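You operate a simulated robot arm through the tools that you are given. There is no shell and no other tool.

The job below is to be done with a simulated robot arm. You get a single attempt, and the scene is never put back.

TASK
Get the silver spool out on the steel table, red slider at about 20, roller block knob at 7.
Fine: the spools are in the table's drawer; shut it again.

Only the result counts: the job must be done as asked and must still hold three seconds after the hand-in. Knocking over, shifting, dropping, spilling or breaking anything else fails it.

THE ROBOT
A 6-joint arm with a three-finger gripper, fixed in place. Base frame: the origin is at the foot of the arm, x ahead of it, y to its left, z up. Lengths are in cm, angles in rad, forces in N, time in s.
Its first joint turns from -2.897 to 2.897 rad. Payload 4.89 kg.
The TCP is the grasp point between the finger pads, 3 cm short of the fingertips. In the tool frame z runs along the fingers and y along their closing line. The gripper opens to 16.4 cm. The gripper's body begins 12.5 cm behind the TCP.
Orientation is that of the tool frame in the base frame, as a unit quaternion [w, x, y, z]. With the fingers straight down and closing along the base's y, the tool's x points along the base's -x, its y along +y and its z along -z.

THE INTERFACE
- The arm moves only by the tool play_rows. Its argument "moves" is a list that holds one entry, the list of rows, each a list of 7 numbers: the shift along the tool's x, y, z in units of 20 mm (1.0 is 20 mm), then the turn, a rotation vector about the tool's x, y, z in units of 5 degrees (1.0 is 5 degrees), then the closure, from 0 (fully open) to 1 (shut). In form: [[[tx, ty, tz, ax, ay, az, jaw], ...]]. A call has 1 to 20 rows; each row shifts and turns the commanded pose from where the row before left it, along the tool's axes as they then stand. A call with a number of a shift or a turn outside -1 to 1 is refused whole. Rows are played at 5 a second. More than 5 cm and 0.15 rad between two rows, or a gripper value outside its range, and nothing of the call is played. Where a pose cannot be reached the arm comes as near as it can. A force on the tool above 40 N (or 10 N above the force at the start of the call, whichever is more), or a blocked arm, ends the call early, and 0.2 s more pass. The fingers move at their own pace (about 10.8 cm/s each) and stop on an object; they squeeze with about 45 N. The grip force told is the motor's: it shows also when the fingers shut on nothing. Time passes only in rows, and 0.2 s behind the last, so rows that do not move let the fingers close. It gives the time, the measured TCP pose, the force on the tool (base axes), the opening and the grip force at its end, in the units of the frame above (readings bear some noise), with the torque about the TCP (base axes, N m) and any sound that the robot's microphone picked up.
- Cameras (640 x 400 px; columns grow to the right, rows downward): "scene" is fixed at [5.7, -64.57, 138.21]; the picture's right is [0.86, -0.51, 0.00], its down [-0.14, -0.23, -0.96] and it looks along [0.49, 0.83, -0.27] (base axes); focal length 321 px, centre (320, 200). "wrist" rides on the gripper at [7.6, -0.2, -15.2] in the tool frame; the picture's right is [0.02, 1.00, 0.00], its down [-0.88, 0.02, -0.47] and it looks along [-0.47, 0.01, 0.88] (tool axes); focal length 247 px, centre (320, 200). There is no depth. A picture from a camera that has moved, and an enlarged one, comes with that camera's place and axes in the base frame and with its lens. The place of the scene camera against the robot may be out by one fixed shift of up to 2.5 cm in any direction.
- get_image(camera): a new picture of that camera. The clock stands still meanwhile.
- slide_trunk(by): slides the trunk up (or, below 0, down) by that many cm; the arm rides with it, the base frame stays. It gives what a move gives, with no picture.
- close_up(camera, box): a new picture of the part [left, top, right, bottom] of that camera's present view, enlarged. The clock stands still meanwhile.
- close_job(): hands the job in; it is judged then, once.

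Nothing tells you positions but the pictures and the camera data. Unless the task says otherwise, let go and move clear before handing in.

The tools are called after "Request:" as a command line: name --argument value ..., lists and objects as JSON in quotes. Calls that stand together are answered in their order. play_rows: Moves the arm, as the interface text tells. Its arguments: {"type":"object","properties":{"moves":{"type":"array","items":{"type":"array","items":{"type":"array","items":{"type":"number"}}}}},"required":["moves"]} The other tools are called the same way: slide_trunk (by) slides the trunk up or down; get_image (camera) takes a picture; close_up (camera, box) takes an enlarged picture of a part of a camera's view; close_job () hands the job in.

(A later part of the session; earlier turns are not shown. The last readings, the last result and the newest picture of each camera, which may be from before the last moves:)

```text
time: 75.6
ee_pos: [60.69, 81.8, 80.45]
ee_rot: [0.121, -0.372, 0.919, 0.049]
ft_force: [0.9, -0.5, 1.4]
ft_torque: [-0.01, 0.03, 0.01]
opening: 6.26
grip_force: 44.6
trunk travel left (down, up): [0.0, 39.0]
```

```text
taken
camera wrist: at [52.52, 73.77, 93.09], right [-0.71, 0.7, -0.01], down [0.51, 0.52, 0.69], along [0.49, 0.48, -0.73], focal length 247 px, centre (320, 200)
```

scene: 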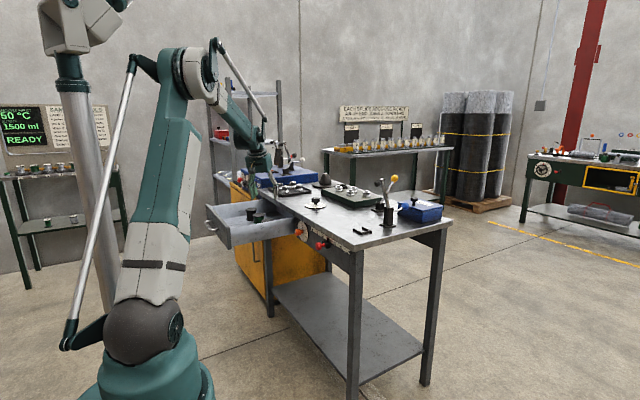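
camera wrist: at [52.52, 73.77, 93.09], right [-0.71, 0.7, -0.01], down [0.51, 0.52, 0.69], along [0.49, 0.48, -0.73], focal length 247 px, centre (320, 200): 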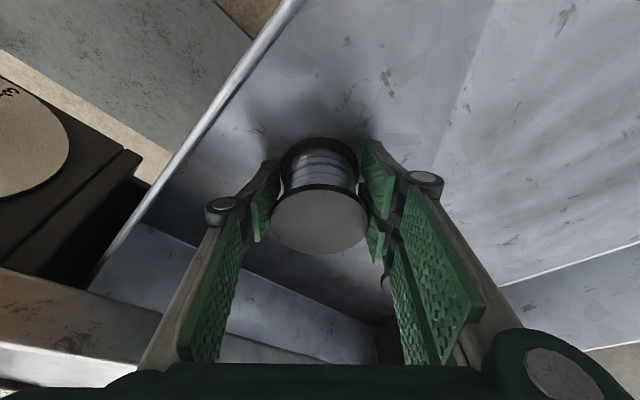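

The spool is held (6.26 cm opening, 45 N). I lift it straight up out of the drawer.

Request:
play_rows --moves '[[[-0.13, 0, -0.48, 0, 0, 0, 0.9], [-0.13, 0, -0.48, 0, 0, 0, 0.9], [-0.21, 0, -0.78, 0, 0, 0, 0.9], [-0.21, 0, -0.78, 0, 0, 0, 0.9], [-0.21, 0, -0.78, 0, 0, 0, 0.9], [-0.21, 0, -0.78, 0, 0, 0, 0.9], [-0.21, 0, -0.78, 0, 0, 0, 0.9], [-0.21, 0, -0.78, 0, 0, 0, 0.9], [-0.21, 0, -0.78, 0, 0, 0, 0.9], [-0.21, 0, -0.78, 0, 0, 0, 0.9], [-0.21, 0, -0.78, 0, 0, 0, 0.9], [-0.21, 0, -0.78, 0, 0, 0, 0.9], [-0.21, 0, -0.78, 0, 0, 0, 0.9], [-0.21, 0, -0.78, 0, 0, 0, 0.9]]]'

Request:
get_image --camera "wrist"

Request:
get_image --camera "scene"

```text
time: 78.6
ee_pos: [60.7, 82.0, 101.71]
ee_rot: [0.121, -0.371, 0.919, 0.049]
ft_force: [0.1, 0.5, -4.8]
ft_torque: [-0.05, 0.05, -0.02]
opening: 6.42
grip_force: 44.4
trunk travel left (down, up): [0.0, 39.0]
```

```text
taken
camera wrist: at [52.6, 73.94, 114.39], right [-0.71, 0.7, -0.01], down [0.51, 0.52, 0.69], along [0.49, 0.48, -0.73], focal length 247 px, centre (320, 200)
```

wrist: 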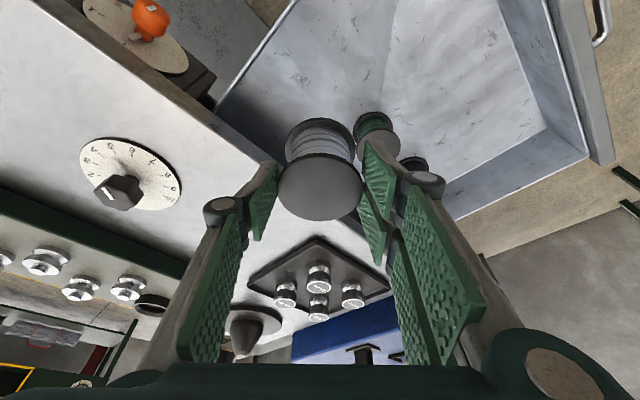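

```text
taken
```

scene: 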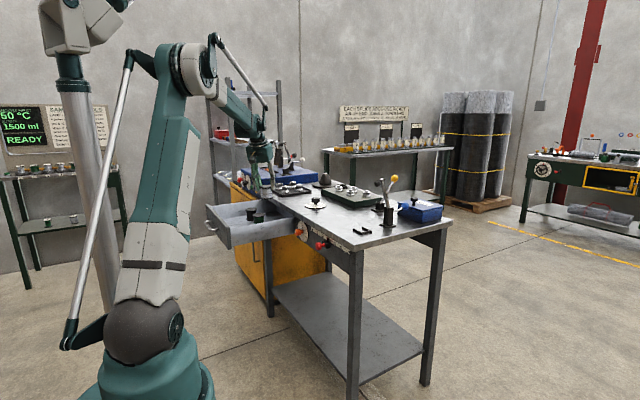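

The spool came out cleanly (about 0.5 kg). I carry it level at this height, past the front of the dial, to the free area of the table near (78, 52).

Request:
play_rows --moves '[[[0.11, -0.45, -0.03, 0, 0, 0, 0.9], [0.226, -0.933, -0.06, 0, 0, 0, 0.9], [0.226, -0.933, -0.06, 0, 0, 0, 0.9], [0.226, -0.933, -0.06, 0, 0, 0, 0.9], [0.226, -0.933, -0.06, 0, 0, 0, 0.9], [0.226, -0.933, -0.06, 0, 0, 0, 0.9], [0.226, -0.933, -0.06, 0, 0, 0, 0.9], [0.226, -0.933, -0.06, 0, 0, 0, 0.9], [0.226, -0.933, -0.06, 0, 0, 0, 0.9], [0.226, -0.933, -0.06, 0, 0, 0, 0.9], [0.226, -0.933, -0.06, 0, 0, 0, 0.9], [0.226, -0.933, -0.06, 0, 0, 0, 0.9], [0.226, -0.933, -0.06, 0, 0, 0, 0.9], [0.226, -0.933, -0.06, 0, 0, 0, 0.9], [0.226, -0.933, -0.06, 0, 0, 0, 0.9], [0.226, -0.933, -0.06, 0, 0, 0, 0.9], [0.226, -0.933, -0.06, 0, 0, 0, 0.9], [0.226, -0.933, -0.06, 0, 0, 0, 0.9], [0.11, -0.45, -0.03, 0, 0, 0, 0.9]]]'

Request:
get_image --camera "wrist"

Request:
get_image --camera "scene"

```text
time: 82.6
ee_pos: [77.98, 51.86, 101.8]
ee_rot: [0.12, -0.372, 0.919, 0.049]
ft_force: [0.0, 1.2, -5.4]
ft_torque: [-0.09, -0.02, 0.01]
opening: 6.42
grip_force: 45.2
trunk travel left (down, up): [0.0, 39.0]
```

```text
taken
camera wrist: at [69.84, 43.82, 114.43], right [-0.71, 0.7, -0.01], down [0.51, 0.52, 0.69], along [0.49, 0.48, -0.73], focal length 247 px, centre (320, 200)
```

wrist: 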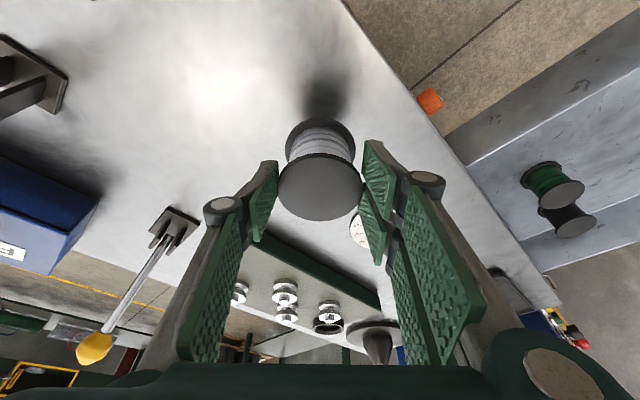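

```text
taken
```

scene: 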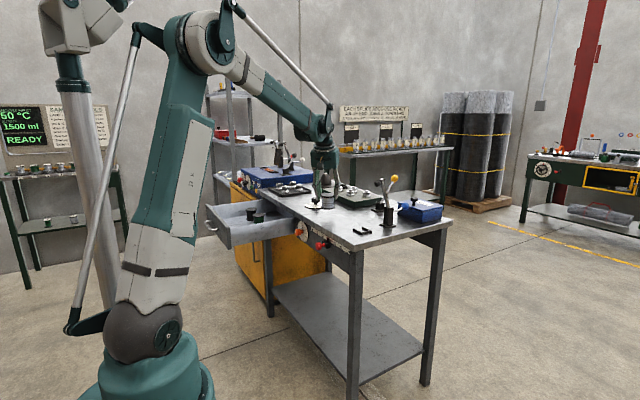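

The spool is above the free area, but it seems to have shifted a little in the grip since lifting. I'll zoom in to judge whether it hangs upright.

Request:
close_up --camera "wrist" --box '[240, 80, 400, 240]'

Request:
close_up --camera "scene" --box '[280, 140, 370, 220]'

```text
2.50 times, centred on (320, 160) of wrist
camera zoom: at [69.84, 43.82, 114.43], right [-0.71, 0.7, -0.01], down [0.51, 0.52, 0.69], along [0.49, 0.48, -0.73], focal length 617 px, centre (320, 300)
```

zoom: 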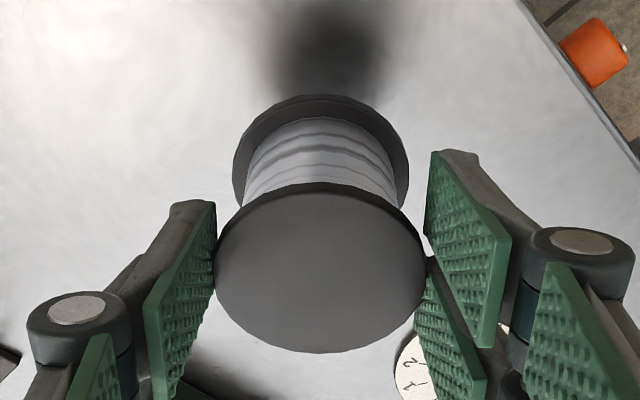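

```text
5.00 times, centred on (325, 180) of scene
camera zoom: at [5.7, -64.57, 138.21], right [0.86, -0.51, 0.0], down [-0.14, -0.23, -0.96], along [0.49, 0.83, -0.27], focal length 1607 px, centre (295, 300)
```

zoom: 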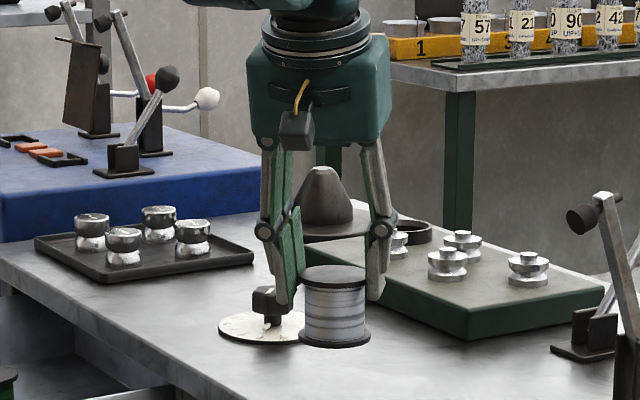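

The spool hangs upright but has slid about 1.3 cm lower in the pads; it is stable since the lift. I'll lower it to just above the table and then feel for contact in small steps.

Request:
play_rows --moves '[[[0.14, 0, 0.52, 0, 0, 0, 1.0], [0.14, 0, 0.52, 0, 0, 0, 1.0], [0.14, 0, 0.52, 0, 0, 0, 1.0], [0.1, 0, 0.39, 0, 0, 0, 1.0], [0, 0, 0, 0, 0, 0, 1.0]]]'

Request:
close_up --camera "scene" --box '[280, 140, 370, 220]'

Request:
get_image --camera "wrist"

```text
time: 83.8
ee_pos: [78.02, 51.86, 97.92]
ee_rot: [0.121, -0.372, 0.919, 0.047]
ft_force: [-0.8, 0.0, -4.6]
ft_torque: [-0.04, 0.01, -0.03]
opening: 6.39
grip_force: 44.9
trunk travel left (down, up): [0.0, 39.0]
```

```text
5.00 times, centred on (325, 180) of scene
camera zoom: at [5.7, -64.57, 138.21], right [0.86, -0.51, 0.0], down [-0.14, -0.23, -0.96], along [0.49, 0.83, -0.27], focal length 1607 px, centre (295, 300)
```

zoom: 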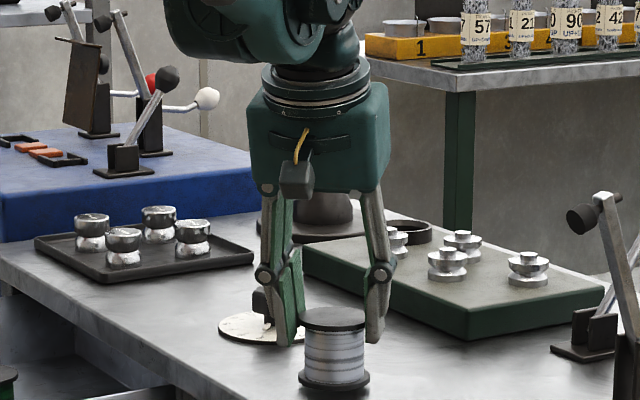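

```text
taken
camera wrist: at [69.87, 43.85, 110.49], right [-0.71, 0.7, -0.01], down [0.51, 0.52, 0.69], along [0.49, 0.48, -0.73], focal length 247 px, centre (320, 200)
```

wrist: 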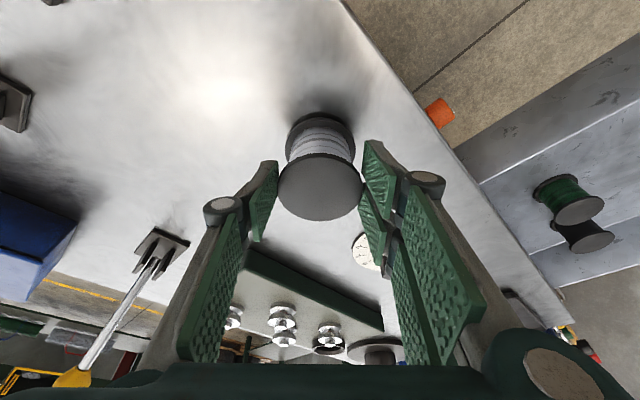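

Still hanging free. I lower in small steps.

Request:
play_rows --moves '[[[0.033, 0, 0.121, 0, 0, 0, 1.0], [0.033, 0, 0.121, 0, 0, 0, 1.0], [0.033, 0, 0.121, 0, 0, 0, 1.0], [0.033, 0, 0.121, 0, 0, 0, 1.0], [0, 0, 0, 0, 0, 0, 1.0]]]'

Request:
close_up --camera "scene" --box '[300, 170, 360, 220]'

```text
time: 84.9
ee_pos: [77.92, 51.97, 97.33]
ee_rot: [0.122, -0.371, 0.919, 0.05]
ft_force: [-4.6, -3.3, 24.2]
ft_torque: [-0.24, 0.02, -0.09]
opening: 6.39
grip_force: 45.5
trunk travel left (down, up): [0.0, 39.0]
stopped in row 5: the force on the tool passed its limit at 40 N (the readings are from after the stop); the commanded pose is now the measured one
```

```text
8.00 times, centred on (330, 195) of scene
camera zoom: at [5.7, -64.57, 138.21], right [0.86, -0.51, 0.0], down [-0.14, -0.23, -0.96], along [0.49, 0.83, -0.27], focal length 2572 px, centre (240, 240)
```

zoom: 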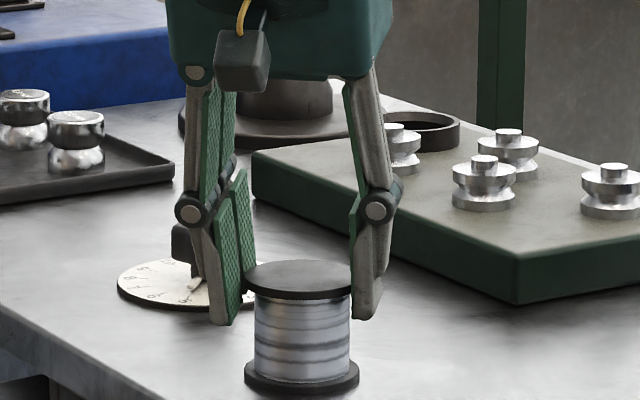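

The spool is standing on the table (contact force up). I ease off slightly, then open the fingers.

Request:
play_rows --moves '[[[-0.02, 0, -0.073, 0, 0, 0, 1.0], [0, 0, 0, 0, 0, 0, 0.6], [0, 0, 0, 0, 0, 0, 0.56], [0, 0, 0, 0, 0, 0, 0.5], [0, 0, 0, 0, 0, 0, 0.4], [0, 0, 0, 0, 0, 0, 0.36]]]'

Request:
close_up --camera "scene" --box '[300, 170, 360, 220]'

Request:
get_image --camera "wrist"

```text
time: 86.3
ee_pos: [77.88, 51.85, 97.21]
ee_rot: [0.122, -0.371, 0.919, 0.049]
ft_force: [-0.7, 0.5, -0.8]
ft_torque: [0.0, 0.04, 0.02]
opening: 10.46
grip_force: 0.0
trunk travel left (down, up): [0.0, 39.0]
```

```text
8.00 times, centred on (330, 195) of scene
camera zoom: at [5.7, -64.57, 138.21], right [0.86, -0.51, 0.0], down [-0.14, -0.23, -0.96], along [0.49, 0.83, -0.27], focal length 2572 px, centre (240, 240)
```

zoom: 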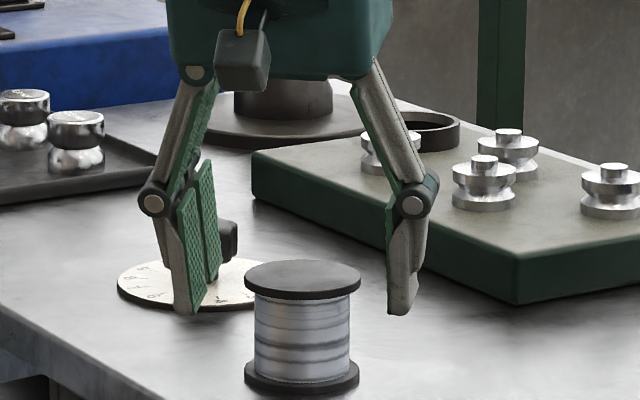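

```text
taken
camera wrist: at [69.83, 43.89, 109.87], right [-0.71, 0.7, -0.01], down [0.51, 0.52, 0.69], along [0.49, 0.48, -0.73], focal length 247 px, centre (320, 200)
```

wrist: 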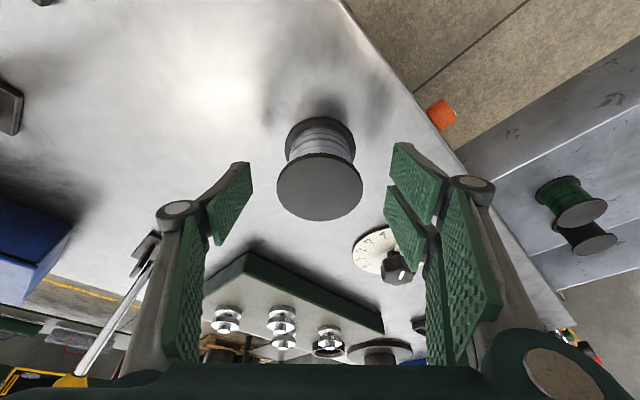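

The silver spool stands upright on the table near (78, 52). I raise the hand straight up off it and then back away to the front of the table.

Request:
play_rows --moves '[[[-0.233, 0, -0.87, 0, 0, 0, 0.36], [-0.233, 0, -0.87, 0, 0, 0, 0.36], [-0.233, 0, -0.87, 0, 0, 0, 0.36], [-0.233, 0, -0.87, 0, 0, 0, 0.36], [-0.233, 0, -0.87, 0, 0, 0, 0.36], [0.3, 0.99, -0.08, 0, 0, 0, 0.36], [0.3, 0.99, -0.08, 0, 0, 0, 0.36], [0.3, 0.99, -0.08, 0, 0, 0, 0.36], [0.3, 0.99, -0.08, 0, 0, 0, 0.6], [0.3, 0.99, -0.08, 0, 0, 0, 0.8], [0.3, 0.99, -0.08, 0, 0, 0, 1.0], [0.3, 0.99, -0.08, 0, 0, 0, 1.0], [0.3, 0.99, -0.08, 0, 0, 0, 1.0], [0.3, 0.99, -0.08, 0, 0, 0, 1.0], [0.3, 0.99, -0.08, 0, 0, 0, 1.0], [0.3, 0.99, -0.08, 0, 0, 0, 1.0], [0.3, 0.99, -0.08, 0, 0, 0, 1.0], [0.3, 0.99, -0.08, 0, 0, 0, 1.0], [0.3, 0.99, -0.08, 0, 0, 0, 1.0], [0.3, 0.99, -0.08, 0, 0, 0, 1.0]]]'

Request:
get_image --camera "wrist"

Request:
get_image --camera "scene"

```text
time: 90.5
ee_pos: [50.5, 66.73, 106.07]
ee_rot: [0.122, -0.371, 0.919, 0.048]
ft_force: [1.2, 0.2, -1.0]
ft_torque: [-0.01, 0.03, 0.03]
opening: 0.0
grip_force: 45.0
trunk travel left (down, up): [0.0, 39.0]
```

```text
taken
camera wrist: at [42.49, 58.76, 118.74], right [-0.71, 0.7, -0.01], down [0.51, 0.52, 0.69], along [0.49, 0.48, -0.73], focal length 247 px, centre (320, 200)
```

wrist: 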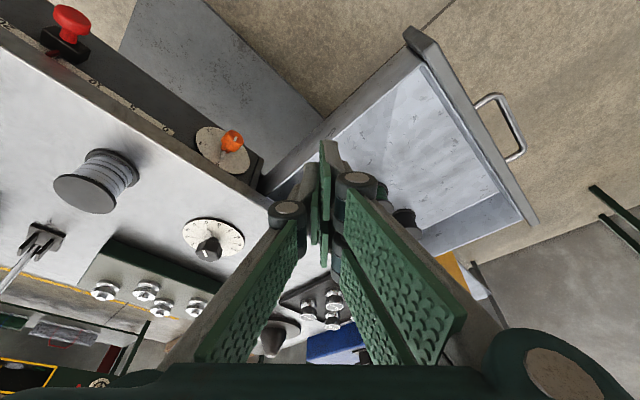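

```text
taken
```

scene: 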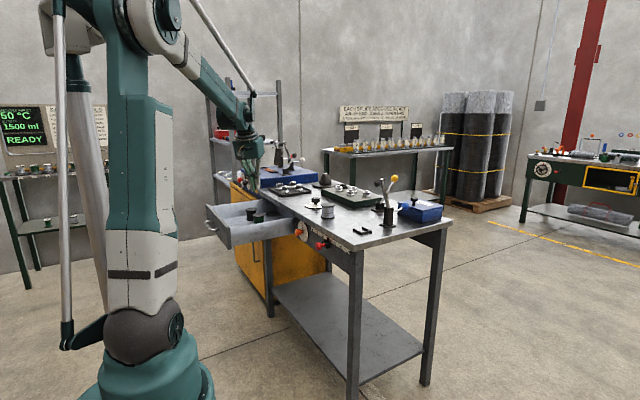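

The drawer front is now far out at x ≈ 39 with the handle to x ≈ 35. I'll move the closed hand around to the outside of the panel, staying high, and tilt it forward for pushing.

Request:
play_rows --moves '[[[0.33, 0.98, -0.088, 0, 0, 0, 1.0], [0.33, 0.98, -0.088, 0, 0, 0, 1.0], [0.33, 0.98, -0.088, 0, 0, 0, 1.0], [0.33, 0.98, -0.088, 0, 0, 0, 1.0], [0.33, 0.98, -0.088, 0, 0, 0, 1.0], [0.33, 0.98, -0.088, 0, 0, 0, 1.0], [0.33, 0.98, -0.088, 0, 0, 0, 1.0], [0.33, 0.98, -0.088, 0, 0, 0, 1.0], [0.33, 0.98, -0.088, 0, 0, 0, 1.0], [0.33, 0.98, -0.088, 0, 0, 0, 1.0], [0, 0, 0, 0.259, 0, 0.967, 1.0], [0, 0, 0, 0.259, 0, 0.967, 1.0], [0, 0, 0, 0.259, 0, 0.967, 1.0], [0, 0, 0, 0, -1, 0, 1.0], [0, 0, 0, 0, -1, 0, 1.0], [0, 0, 0, 0, -1, 0, 1.0], [0, 0, 0, 0, -1, 0, 1.0], [0, 0, 0, 0, -1, 0, 1.0], [0, 0, 0, 0, -1, 0, 1.0], [0, 0, 0, 0, -1, 0, 1.0]]]'

Request:
get_image --camera "wrist"

Request:
get_image --camera "scene"

```text
time: 94.9
ee_pos: [37.49, 75.27, 105.73]
ee_rot: [0.414, -0.197, 0.884, 0.092]
ft_force: [-2.0, 0.3, -0.3]
ft_torque: [-0.05, -0.06, -0.09]
opening: 0.0
grip_force: 44.7
trunk travel left (down, up): [0.0, 39.0]
stopped in row 20: the arm was blocked; the commanded pose is now the measured one
```

```text
taken
camera wrist: at [22.47, 67.97, 109.48], right [-0.44, 0.9, -0.02], down [0.17, 0.1, 0.98], along [0.88, 0.42, -0.2], focal length 247 px, centre (320, 200)
```

wrist: 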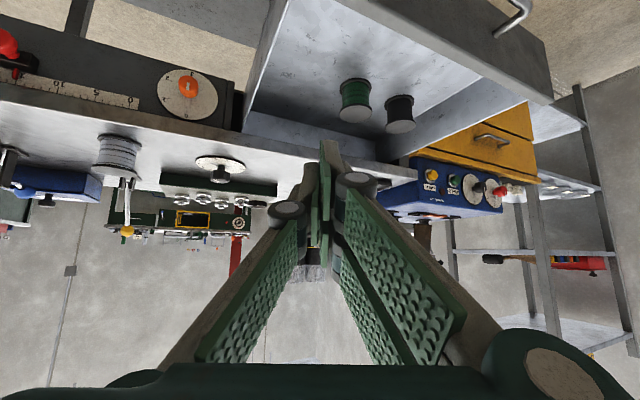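

```text
taken
```

scene: 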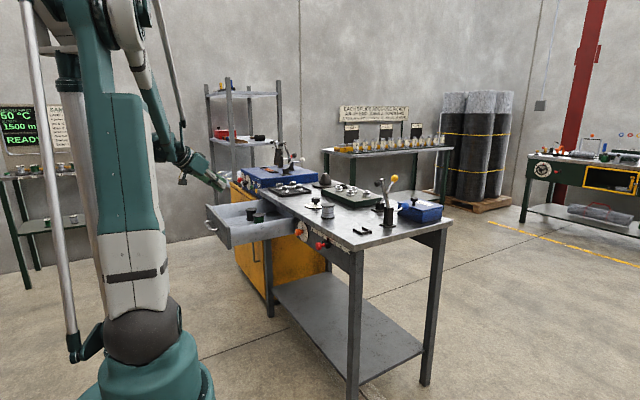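

The arm stalled near its inner limit in that pose. A better idea: push on the handle bar (which stands clear of the table overhang) with the steeper tool tilt that worked before, so I turn back to a 30° tilt and 45° yaw.

Request:
play_rows --moves '[[[0, 0, 0, 0, 1, 0, 1.0], [0, 0, 0, 0, 1, 0, 1.0], [0, 0, 0, 0, 1, 0, 1.0], [0, 0, 0, 0, 1, 0, 1.0], [0, 0, 0, -0.5, 0, -0.866, 1.0], [0, 0, 0, -0.5, 0, -0.866, 1.0], [0, 0, 0, -0.5, 0, -0.866, 1.0], [0, 0, 0, -0.5, 0, -0.866, 1.0], [0, 0, 0, 0, 0, 0, 1.0]]]'

Request:
get_image --camera "wrist"

```text
time: 96.9
ee_pos: [36.91, 75.46, 105.78]
ee_rot: [0.24, -0.374, 0.89, 0.1]
ft_force: [-0.4, -0.3, 0.4]
ft_torque: [-0.02, -0.04, -0.04]
opening: 0.01
grip_force: 45.4
trunk travel left (down, up): [0.0, 39.0]
```

```text
taken
camera wrist: at [27.01, 65.11, 115.0], right [-0.73, 0.69, -0.01], down [0.35, 0.39, 0.85], along [0.59, 0.62, -0.52], focal length 247 px, centre (320, 200)
```

wrist: 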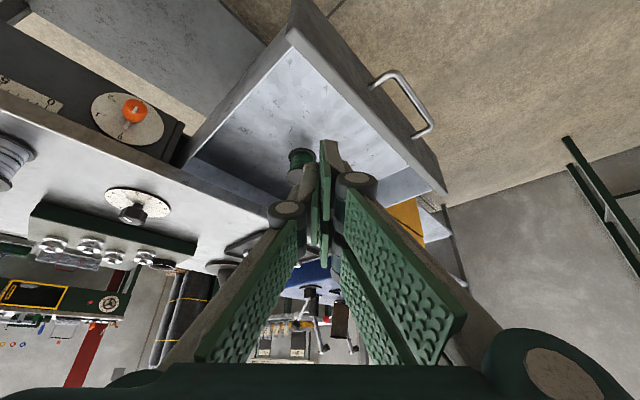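

Handle bar now measured at x ≈ 33.5, y 87–100. I'll move in front of it (x ≈ 28.5, y 90) and go down to bar height.

Request:
play_rows --moves '[[[0, 0.9, 0.5, 0, 0, 0, 1.0], [0, 0.9, 0.5, 0, 0, 0, 1.0], [0, 0.9, 0.5, 0, 0, 0, 1.0], [0, 0.9, 0.5, 0, 0, 0, 1.0], [0, 0.9, 0.5, 0, 0, 0, 1.0], [0, 0.9, 0.5, 0, 0, 0, 1.0], [0, 0.9, 0.5, 0, 0, 0, 1.0], [0, 0.9, 0.5, 0, 0, 0, 1.0], [0, 0.9, 0.5, 0, 0, 0, 1.0]]]'

Request:
get_image --camera "wrist"

Request:
get_image --camera "scene"

```text
time: 99.1
ee_pos: [35.48, 86.33, 98.59]
ee_rot: [0.244, -0.336, 0.905, 0.089]
ft_force: [-2.3, -0.4, 0.4]
ft_torque: [-0.09, -0.22, -0.06]
opening: 0.01
grip_force: 45.1
trunk travel left (down, up): [0.0, 39.0]
stopped in row 9: the arm was blocked; the commanded pose is now the measured one
```

```text
taken
camera wrist: at [24.84, 76.75, 107.77], right [-0.67, 0.75, -0.01], down [0.38, 0.36, 0.85], along [0.64, 0.56, -0.52], focal length 247 px, centre (320, 200)
```

wrist: 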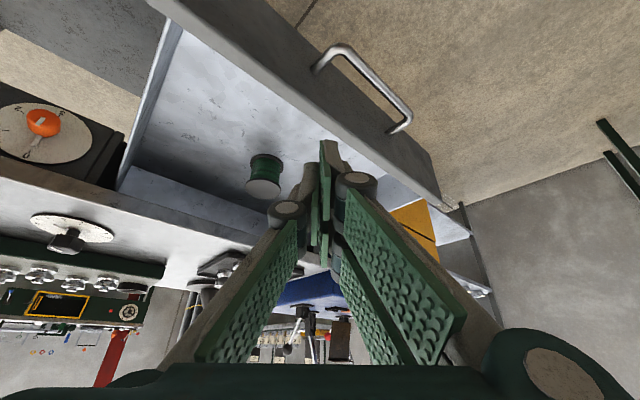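

```text
taken
```

scene: 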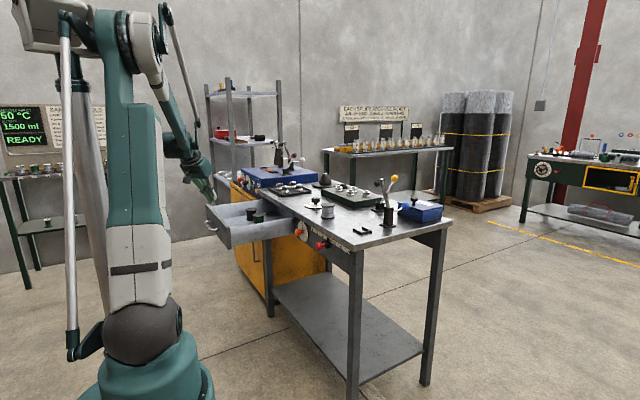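

The arm was blocked again with almost no tool force, so its elbow is probably touching the mast on the trunk when it folds back this far. I'll back off a little, then raise the trunk so the elbow lies lower and further forward for these close-in poses.

Request:
play_rows --moves '[[[-0.279, -0.773, 0.165, 0, 0, 0, 1.0], [-0.279, -0.773, 0.165, 0, 0, 0, 1.0], [-0.279, -0.773, 0.165, 0, 0, 0, 1.0], [-0.279, -0.773, 0.165, 0, 0, 0, 1.0]]]'

Request:
slide_trunk --by 20

Request:
get_image --camera "scene"

Request:
get_image --camera "wrist"

```text
time: 100.1
ee_pos: [41.05, 83.72, 98.47]
ee_rot: [0.244, -0.34, 0.904, 0.091]
ft_force: [0.4, 0.4, -1.0]
ft_torque: [-0.05, -0.02, -0.02]
opening: 0.01
grip_force: 45.2
trunk travel left (down, up): [0.0, 39.0]
```

```text
time: 102.3
ee_pos: [41.19, 83.75, 118.48]
ee_rot: [0.244, -0.34, 0.904, 0.091]
ft_force: [-0.2, 0.3, -0.7]
ft_torque: [0.0, -0.01, 0.02]
opening: 0.01
grip_force: 45.1
trunk travel left (down, up): [-20.0, 19.0]
```

```text
taken
```

scene: 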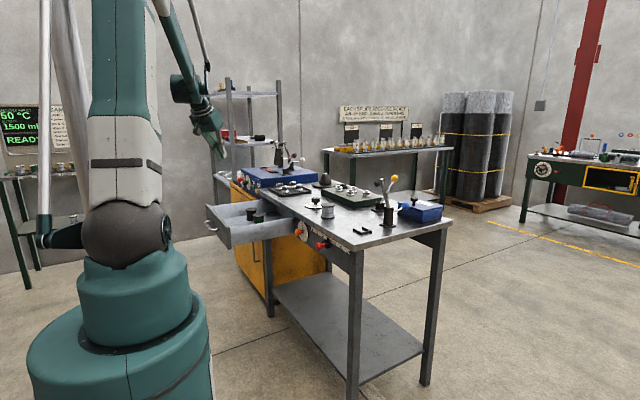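

```text
taken
camera wrist: at [30.43, 74.17, 127.68], right [-0.67, 0.74, -0.01], down [0.38, 0.36, 0.85], along [0.63, 0.57, -0.52], focal length 247 px, centre (320, 200)
```

wrist: 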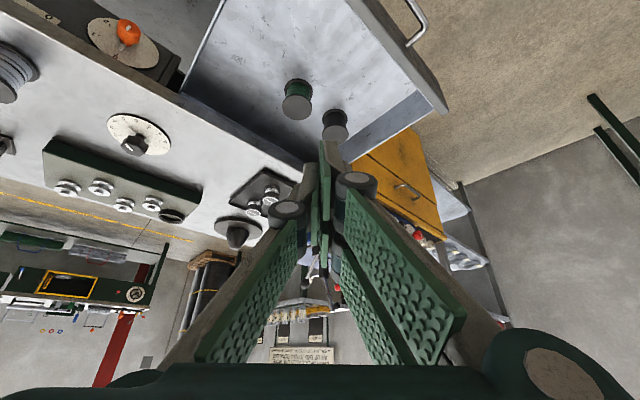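

The trunk is up 20 cm. Now I move down and inward to a point in front of the handle, above its height.

Request:
play_rows --moves '[[[0.85, 0.706, 0.823, 0, 0, 0, 1.0], [0.85, 0.706, 0.823, 0, 0, 0, 1.0], [0.85, 0.706, 0.823, 0, 0, 0, 1.0], [0.85, 0.706, 0.823, 0, 0, 0, 1.0], [0.85, 0.706, 0.823, 0, 0, 0, 1.0], [0.85, 0.706, 0.823, 0, 0, 0, 1.0], [0.85, 0.706, 0.823, 0, 0, 0, 1.0], [0.85, 0.706, 0.823, 0, 0, 0, 1.0], [0.85, 0.706, 0.823, 0, 0, 0, 1.0]]]'

Request:
get_image --camera "wrist"

Request:
get_image --camera "scene"

```text
time: 104.3
ee_pos: [28.4, 89.49, 97.89]
ee_rot: [0.244, -0.34, 0.904, 0.091]
ft_force: [-0.2, -1.0, 0.7]
ft_torque: [0.11, -0.02, 0.02]
opening: 0.0
grip_force: 45.0
trunk travel left (down, up): [-20.0, 19.0]
```

```text
taken
camera wrist: at [17.63, 79.97, 107.1], right [-0.67, 0.74, -0.01], down [0.38, 0.36, 0.85], along [0.63, 0.57, -0.52], focal length 247 px, centre (320, 200)
```

wrist: 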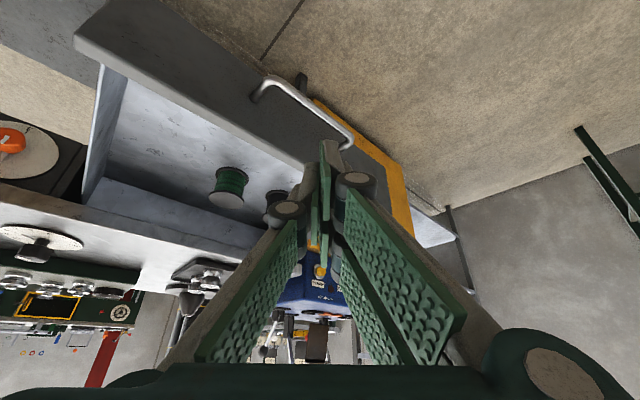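

```text
taken
```

scene: 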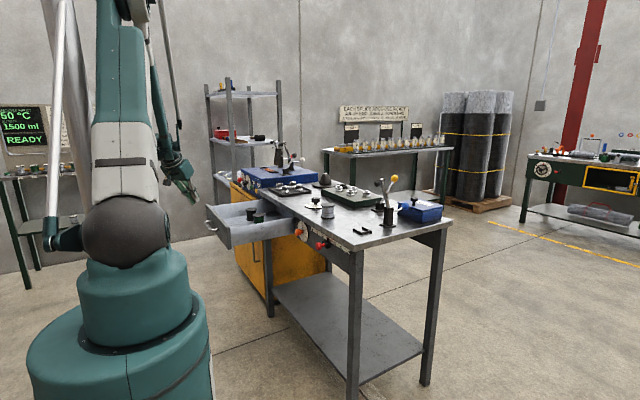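

The hand is in front of the bar with about 2 cm to spare. I descend to bar height.

Request:
play_rows --moves '[[[0.49, 0, 0.844, 0, 0, 0, 1.0], [0.49, 0, 0.844, 0, 0, 0, 1.0], [0.49, 0, 0.844, 0, 0, 0, 1.0], [0.49, 0, 0.844, 0, 0, 0, 1.0], [0.49, 0, 0.844, 0, 0, 0, 1.0], [0.49, 0, 0.844, 0, 0, 0, 1.0], [0.49, 0, 0.844, 0, 0, 0, 1.0], [0.49, 0, 0.844, 0, 0, 0, 1.0]]]'

Request:
get_image --camera "wrist"

Request:
close_up --camera "scene" --box '[140, 130, 320, 270]'

```text
time: 106.1
ee_pos: [28.59, 89.51, 82.29]
ee_rot: [0.245, -0.34, 0.904, 0.091]
ft_force: [-1.1, -0.5, 0.8]
ft_torque: [0.09, 0.04, 0.05]
opening: 0.0
grip_force: 45.2
trunk travel left (down, up): [-20.0, 19.0]
```

```text
taken
camera wrist: at [17.7, 79.87, 91.6], right [-0.67, 0.74, -0.01], down [0.38, 0.36, 0.85], along [0.63, 0.57, -0.52], focal length 247 px, centre (320, 200)
```

wrist: 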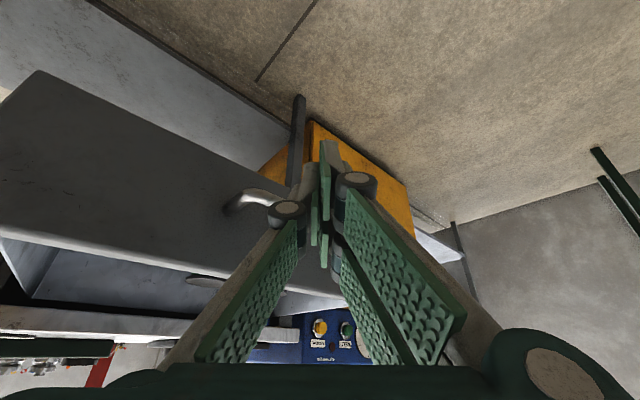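

```text
2.86 times, centred on (230, 200) of scene
camera zoom: at [5.7, -64.57, 138.21], right [0.86, -0.51, 0.0], down [-0.14, -0.23, -0.96], along [0.49, 0.83, -0.27], focal length 918 px, centre (577, 200)
```

zoom: 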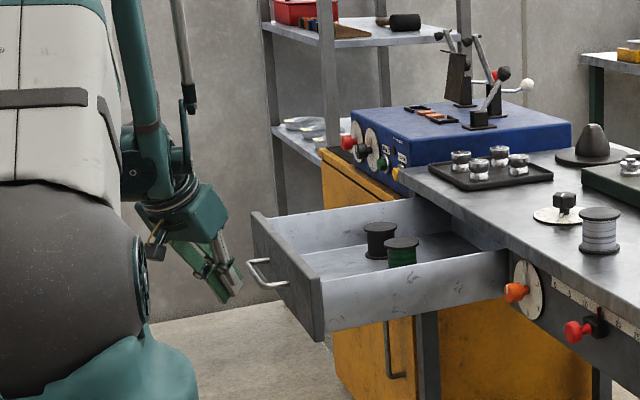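

Now I push the bar along +x slowly to close the drawer.

Request:
play_rows --moves '[[[-0.163, -0.165, 0.095, 0, 0, 0, 1.0], [-0.163, -0.165, 0.095, 0, 0, 0, 1.0], [-0.163, -0.165, 0.095, 0, 0, 0, 1.0], [-0.163, -0.165, 0.095, 0, 0, 0, 1.0], [-0.163, -0.165, 0.095, 0, 0, 0, 1.0], [-0.163, -0.165, 0.095, 0, 0, 0, 1.0], [-0.163, -0.165, 0.095, 0, 0, 0, 1.0], [-0.163, -0.165, 0.095, 0, 0, 0, 1.0], [-0.2, -0.203, 0.117, 0, 0, 0, 1.0], [-0.2, -0.203, 0.117, 0, 0, 0, 1.0], [-0.2, -0.203, 0.117, 0, 0, 0, 1.0], [-0.2, -0.203, 0.117, 0, 0, 0, 1.0], [-0.2, -0.203, 0.117, 0, 0, 0, 1.0], [-0.2, -0.203, 0.117, 0, 0, 0, 1.0], [-0.2, -0.203, 0.117, 0, 0, 0, 1.0], [-0.2, -0.203, 0.117, 0, 0, 0, 1.0]]]'

Request:
get_image --camera "wrist"

Request:
close_up --camera "scene" --box '[140, 130, 320, 270]'

```text
time: 109.5
ee_pos: [37.58, 89.35, 82.33]
ee_rot: [0.245, -0.339, 0.904, 0.09]
ft_force: [0.2, -0.2, -0.3]
ft_torque: [0.0, 0.04, -0.01]
opening: 0.0
grip_force: 45.1
trunk travel left (down, up): [-20.0, 19.0]
```

```text
taken
camera wrist: at [26.77, 79.81, 91.57], right [-0.67, 0.74, -0.01], down [0.38, 0.36, 0.85], along [0.63, 0.57, -0.52], focal length 247 px, centre (320, 200)
```

wrist: 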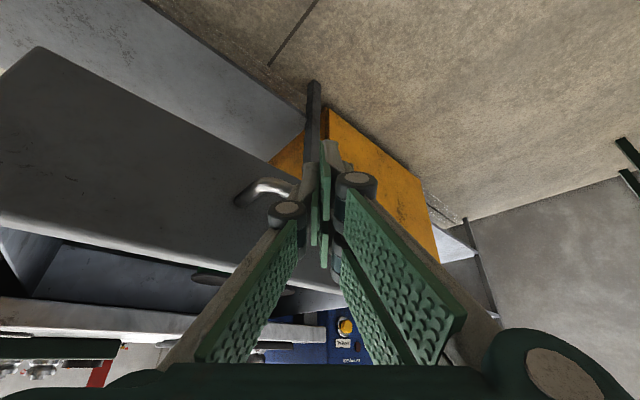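

```text
2.86 times, centred on (230, 200) of scene
camera zoom: at [5.7, -64.57, 138.21], right [0.86, -0.51, 0.0], down [-0.14, -0.23, -0.96], along [0.49, 0.83, -0.27], focal length 918 px, centre (577, 200)
```

zoom: 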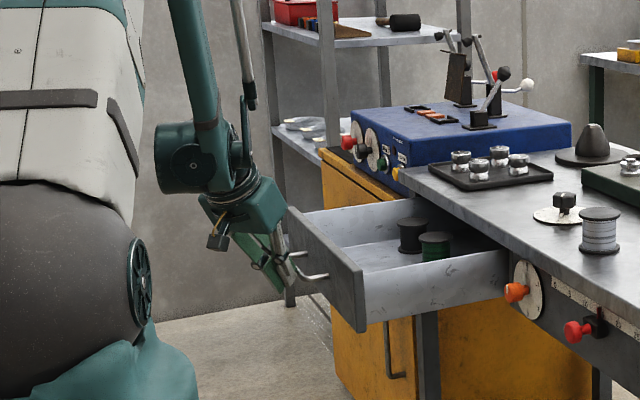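

The drawer follows smoothly and the other spools stand still. I keep pushing.

Request:
play_rows --moves '[[[-0.2, -0.203, 0.117, 0, 0, 0, 1.0], [-0.228, -0.231, 0.133, 0, 0, 0, 1.0], [-0.228, -0.231, 0.133, 0, 0, 0, 1.0], [-0.228, -0.231, 0.133, 0, 0, 0, 1.0], [-0.228, -0.231, 0.133, 0, 0, 0, 1.0], [-0.228, -0.231, 0.133, 0, 0, 0, 1.0], [-0.228, -0.231, 0.133, 0, 0, 0, 1.0], [-0.228, -0.231, 0.133, 0, 0, 0, 1.0], [-0.228, -0.231, 0.133, 0, 0, 0, 1.0], [-0.228, -0.231, 0.133, 0, 0, 0, 1.0], [-0.228, -0.231, 0.133, 0, 0, 0, 1.0], [-0.228, -0.231, 0.133, 0, 0, 0, 1.0], [-0.228, -0.231, 0.133, 0, 0, 0, 1.0], [-0.228, -0.231, 0.133, 0, 0, 0, 1.0], [-0.228, -0.231, 0.133, 0, 0, 0, 1.0], [-0.228, -0.231, 0.133, 0, 0, 0, 1.0], [-0.228, -0.231, 0.133, 0, 0, 0, 1.0], [-0.228, -0.231, 0.133, 0, 0, 0, 1.0]]]'

Request:
get_image --camera "wrist"

Request:
close_up --camera "scene" --box '[140, 130, 320, 270]'

```text
time: 113.3
ee_pos: [50.04, 89.51, 82.44]
ee_rot: [0.244, -0.341, 0.903, 0.091]
ft_force: [0.6, 0.7, 0.6]
ft_torque: [0.03, 0.04, -0.01]
opening: 0.01
grip_force: 45.0
trunk travel left (down, up): [-20.0, 19.0]
```

```text
taken
camera wrist: at [39.29, 79.91, 91.62], right [-0.67, 0.74, -0.01], down [0.38, 0.36, 0.85], along [0.63, 0.57, -0.52], focal length 247 px, centre (320, 200)
```

wrist: 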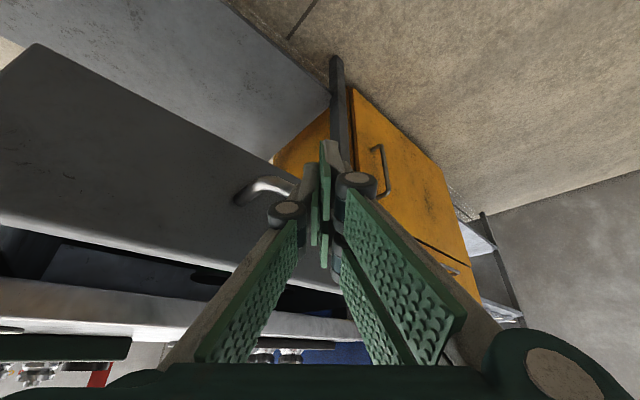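

```text
2.86 times, centred on (230, 200) of scene
camera zoom: at [5.7, -64.57, 138.21], right [0.86, -0.51, 0.0], down [-0.14, -0.23, -0.96], along [0.49, 0.83, -0.27], focal length 918 px, centre (577, 200)
```

zoom: 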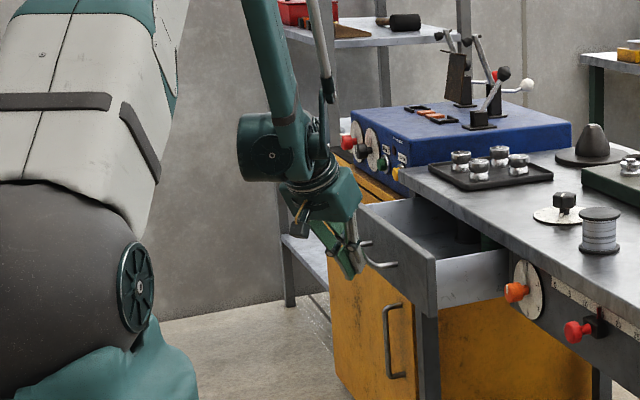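

About 16 cm to go. I continue the push toward the closed position.

Request:
play_rows --moves '[[[-0.228, -0.231, 0.133, 0, 0, 0, 1.0], [-0.228, -0.231, 0.133, 0, 0, 0, 1.0], [-0.228, -0.231, 0.133, 0, 0, 0, 1.0], [-0.228, -0.231, 0.133, 0, 0, 0, 1.0], [-0.228, -0.231, 0.133, 0, 0, 0, 1.0], [-0.228, -0.231, 0.133, 0, 0, 0, 1.0], [-0.228, -0.231, 0.133, 0, 0, 0, 1.0], [-0.228, -0.231, 0.133, 0, 0, 0, 1.0], [-0.228, -0.231, 0.133, 0, 0, 0, 1.0], [-0.228, -0.231, 0.133, 0, 0, 0, 1.0], [-0.228, -0.231, 0.133, 0, 0, 0, 1.0], [-0.228, -0.231, 0.133, 0, 0, 0, 1.0], [-0.228, -0.231, 0.133, 0, 0, 0, 1.0], [-0.228, -0.231, 0.133, 0, 0, 0, 1.0], [-0.228, -0.231, 0.133, 0, 0, 0, 1.0], [-0.228, -0.231, 0.133, 0, 0, 0, 1.0]]]'

Request:
get_image --camera "wrist"

Request:
close_up --camera "scene" --box '[180, 130, 340, 250]'

```text
time: 116.7
ee_pos: [61.34, 89.71, 82.17]
ee_rot: [0.243, -0.34, 0.904, 0.091]
ft_force: [-0.3, 0.2, 0.1]
ft_torque: [-0.03, 0.01, -0.01]
opening: 0.02
grip_force: 45.2
trunk travel left (down, up): [-20.0, 19.0]
```

```text
taken
camera wrist: at [50.62, 80.09, 91.48], right [-0.67, 0.74, -0.01], down [0.38, 0.36, 0.85], along [0.63, 0.57, -0.52], focal length 247 px, centre (320, 200)
```

wrist: 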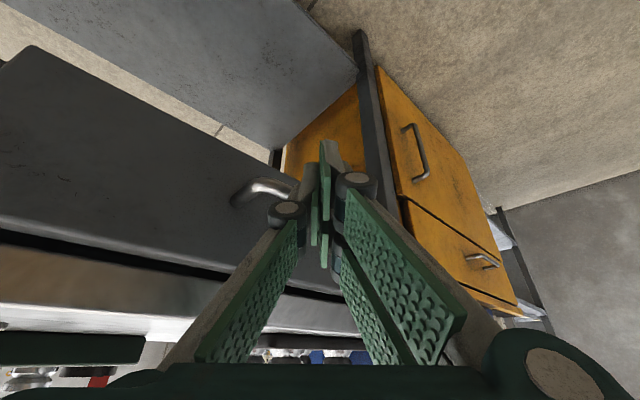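

```text
3.33 times, centred on (260, 190) of scene
camera zoom: at [5.7, -64.57, 138.21], right [0.86, -0.51, 0.0], down [-0.14, -0.23, -0.96], along [0.49, 0.83, -0.27], focal length 1072 px, centre (520, 233)
```

zoom: 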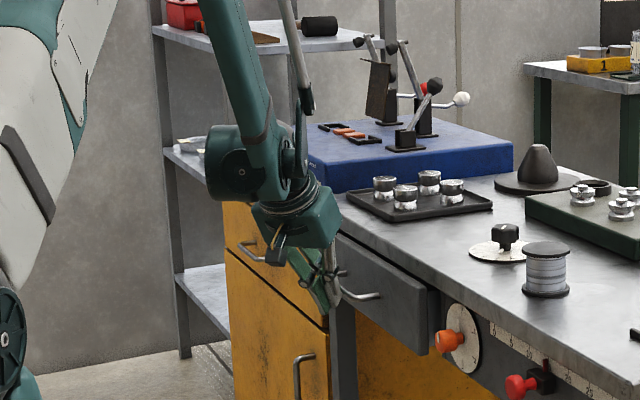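

Nearly closed. I push the last few centimetres slowly until it meets its stop.

Request:
play_rows --moves '[[[-0.13, -0.132, 0.076, 0, 0, 0, 1.0], [-0.13, -0.132, 0.076, 0, 0, 0, 1.0], [-0.13, -0.132, 0.076, 0, 0, 0, 1.0], [-0.13, -0.132, 0.076, 0, 0, 0, 1.0], [-0.13, -0.132, 0.076, 0, 0, 0, 1.0], [-0.13, -0.132, 0.076, 0, 0, 0, 1.0], [-0.13, -0.132, 0.076, 0, 0, 0, 1.0], [-0.13, -0.132, 0.076, 0, 0, 0, 1.0], [-0.13, -0.132, 0.076, 0, 0, 0, 1.0], [-0.1, -0.101, 0.058, 0, 0, 0, 1.0], [-0.1, -0.101, 0.058, 0, 0, 0, 1.0], [-0.1, -0.101, 0.058, 0, 0, 0, 1.0], [-0.1, -0.101, 0.058, 0, 0, 0, 1.0], [-0.1, -0.101, 0.058, 0, 0, 0, 1.0], [-0.1, -0.101, 0.058, 0, 0, 0, 1.0], [-0.1, -0.101, 0.058, 0, 0, 0, 1.0]]]'

Request:
get_image --camera "wrist"

Request:
close_up --camera "scene" --box '[220, 170, 330, 250]'

```text
time: 119.0
ee_pos: [64.76, 89.64, 82.46]
ee_rot: [0.243, -0.342, 0.903, 0.092]
ft_force: [-14.2, -5.9, 10.0]
ft_torque: [0.16, -0.13, 0.05]
opening: 0.59
grip_force: 45.0
trunk travel left (down, up): [-20.0, 19.0]
stopped in row 11: the force on the tool passed its limit at 46 N (the readings are from after the stop); the commanded pose is now the measured one
```

```text
taken
camera wrist: at [54.08, 80.09, 91.69], right [-0.67, 0.74, -0.01], down [0.38, 0.36, 0.85], along [0.63, 0.57, -0.53], focal length 247 px, centre (320, 200)
```

wrist: 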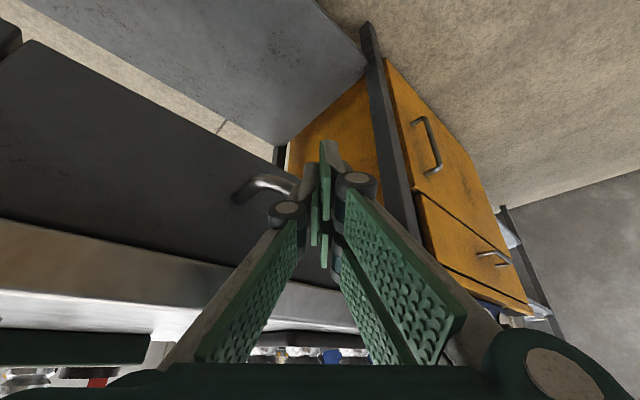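

```text
5.00 times, centred on (275, 210) of scene
camera zoom: at [5.7, -64.57, 138.21], right [0.86, -0.51, 0.0], down [-0.14, -0.23, -0.96], along [0.49, 0.83, -0.27], focal length 1607 px, centre (545, 150)
```

zoom: 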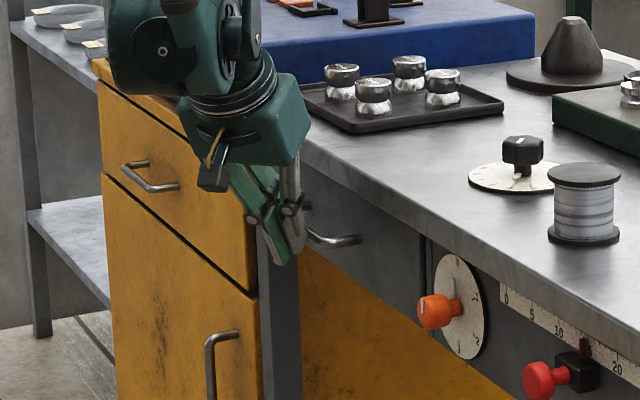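

The push met the drawer's stop, and the handle's place matches the starting picture. I back away and rise, then compare closely.

Request:
play_rows --moves '[[[0.49, 0.494, -0.284, 0, 0, 0, 1.0], [0.49, 0.494, -0.284, 0, 0, 0, 1.0], [0.49, 0.494, -0.284, 0, 0, 0, 1.0], [0.49, 0.494, -0.284, 0, 0, 0, 1.0], [-0.5, 0, -0.866, 0, 0, 0, 1.0], [-0.5, 0, -0.866, 0, 0, 0, 1.0], [-0.5, 0, -0.866, 0, 0, 0, 1.0], [-0.5, 0, -0.866, 0, 0, 0, 1.0], [-0.5, 0, -0.866, 0, 0, 0, 1.0], [-0.5, 0, -0.866, 0, 0, 0, 1.0], [-0.5, 0, -0.866, 0, 0, 0, 1.0], [-0.5, 0, -0.866, 0, 0, 0, 1.0], [-0.5, 0, -0.866, 0, 0, 0, 0.8], [-0.5, 0, -0.866, 0, 0, 0, 0.5]]]'

Request:
close_up --camera "scene" --box '[260, 195, 360, 258]'

Request:
get_image --camera "wrist"

```text
time: 122.0
ee_pos: [58.87, 89.69, 102.48]
ee_rot: [0.242, -0.34, 0.904, 0.091]
ft_force: [0.1, 0.9, 0.2]
ft_torque: [-0.01, -0.03, -0.01]
opening: 8.2
grip_force: 0.0
trunk travel left (down, up): [-20.0, 19.0]
```

```text
6.35 times, centred on (310, 226) of scene
camera zoom: at [5.7, -64.57, 138.21], right [0.86, -0.51, 0.0], down [-0.14, -0.23, -0.96], along [0.49, 0.83, -0.27], focal length 2041 px, centre (384, 32)
```

zoom: 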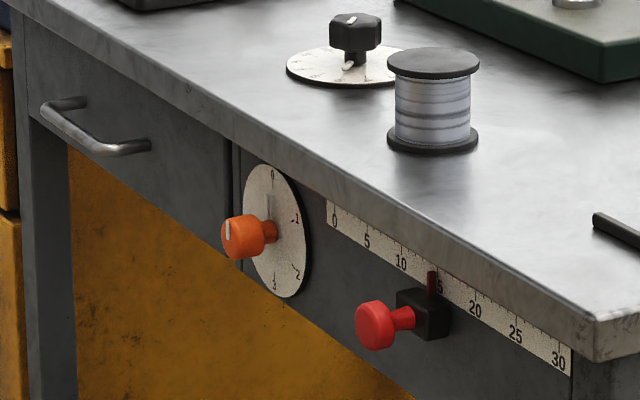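

```text
taken
camera wrist: at [48.17, 80.11, 111.68], right [-0.67, 0.74, -0.01], down [0.38, 0.36, 0.85], along [0.63, 0.57, -0.53], focal length 247 px, centre (320, 200)
```

wrist: 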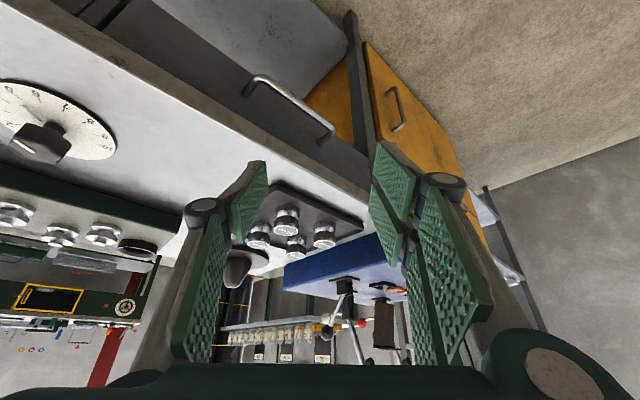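

The drawer looks exactly as at the start — closed. Next is the red slider: I move the hand to the right in front of the table, then turn it to point down with the fingers closing along y.

Request:
play_rows --moves '[[[0.969, -0.81, -0.562, 0, 0, 0, 0.5], [0.969, -0.81, -0.562, 0, 0, 0, 0.5], [0.969, -0.81, -0.562, 0, 0, 0, 0.5], [0.969, -0.81, -0.562, 0, 0, 0, 0.5], [0.969, -0.81, -0.562, 0, 0, 0, 0.5], [0.969, -0.81, -0.562, 0, 0, 0, 0.5], [0.969, -0.81, -0.562, 0, 0, 0, 0.5], [0.969, -0.81, -0.562, 0, 0, 0, 0.5], [0.969, -0.81, -0.562, 0, 0, 0, 0.5], [0.969, -0.81, -0.562, 0, 0, 0, 0.5], [0.969, -0.81, -0.562, 0, 0, 0, 0.5], [0.969, -0.81, -0.562, 0, 0, 0, 0.5], [0.969, -0.81, -0.562, 0, 0, 0, 0.5]]]'

Request:
play_rows --moves '[[[0, 0, 0, 0, 1, 0, 0.5], [0, 0, 0, 0, 1, 0, 0.5], [0, 0, 0, 0, 1, 0, 0.5], [0, 0, 0, 0.259, 0, 0.966, 0.5], [0, 0, 0, 0.259, 0, 0.966, 0.5], [0, 0, 0, 0.259, 0, 0.966, 0.5], [0, 0, 0, 0.259, 0, 0.966, 0.5], [0, 0, 0, 0.259, 0, 0.966, 0.5], [0, 0, 0, 0.259, 0, 0.966, 0.5], [0, 0, 0, 0.259, 0, 0.966, 0.5], [0, 0, 0, 0.259, 0, 0.966, 0.5]]]'

Request:
get_image --camera "wrist"

Request:
get_image --camera "scene"

```text
time: 124.8
ee_pos: [50.89, 54.61, 102.17]
ee_rot: [0.242, -0.342, 0.903, 0.092]
ft_force: [0.3, 0.4, -1.0]
ft_torque: [-0.1, 0.0, -0.06]
opening: 8.18
grip_force: 0.1
trunk travel left (down, up): [-20.0, 19.0]
```

```text
time: 127.2
ee_pos: [51.01, 54.5, 102.27]
ee_rot: [0.13, -0.011, 0.991, 0.002]
ft_force: [0.5, 0.1, 0.4]
ft_torque: [0.03, 0.01, 0.0]
opening: 8.2
grip_force: 0.1
trunk travel left (down, up): [-20.0, 19.0]
```

```text
taken
camera wrist: at [39.56, 54.13, 114.9], right [-0.04, 1.0, 0.0], down [0.73, 0.03, 0.69], along [0.68, 0.03, -0.73], focal length 247 px, centre (320, 200)
```

wrist: 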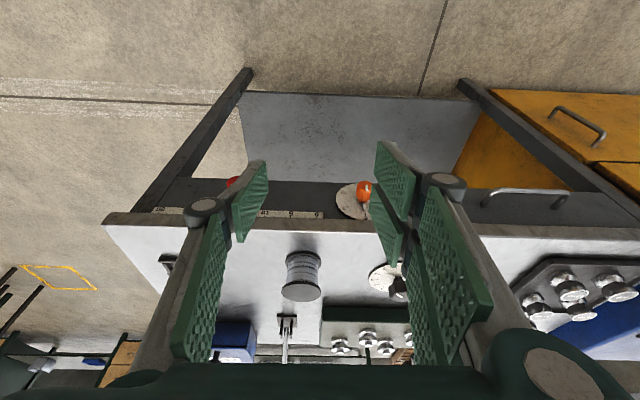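

```text
taken
```

scene: 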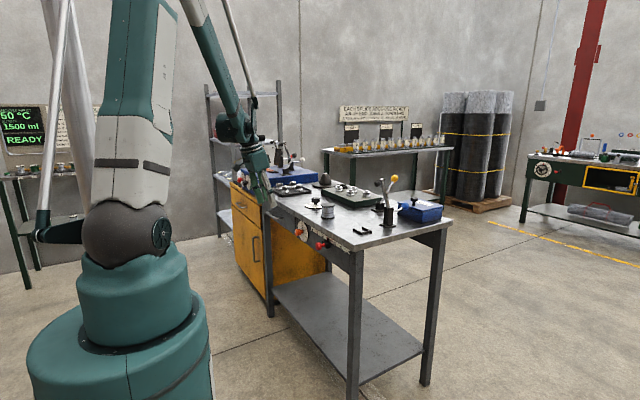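

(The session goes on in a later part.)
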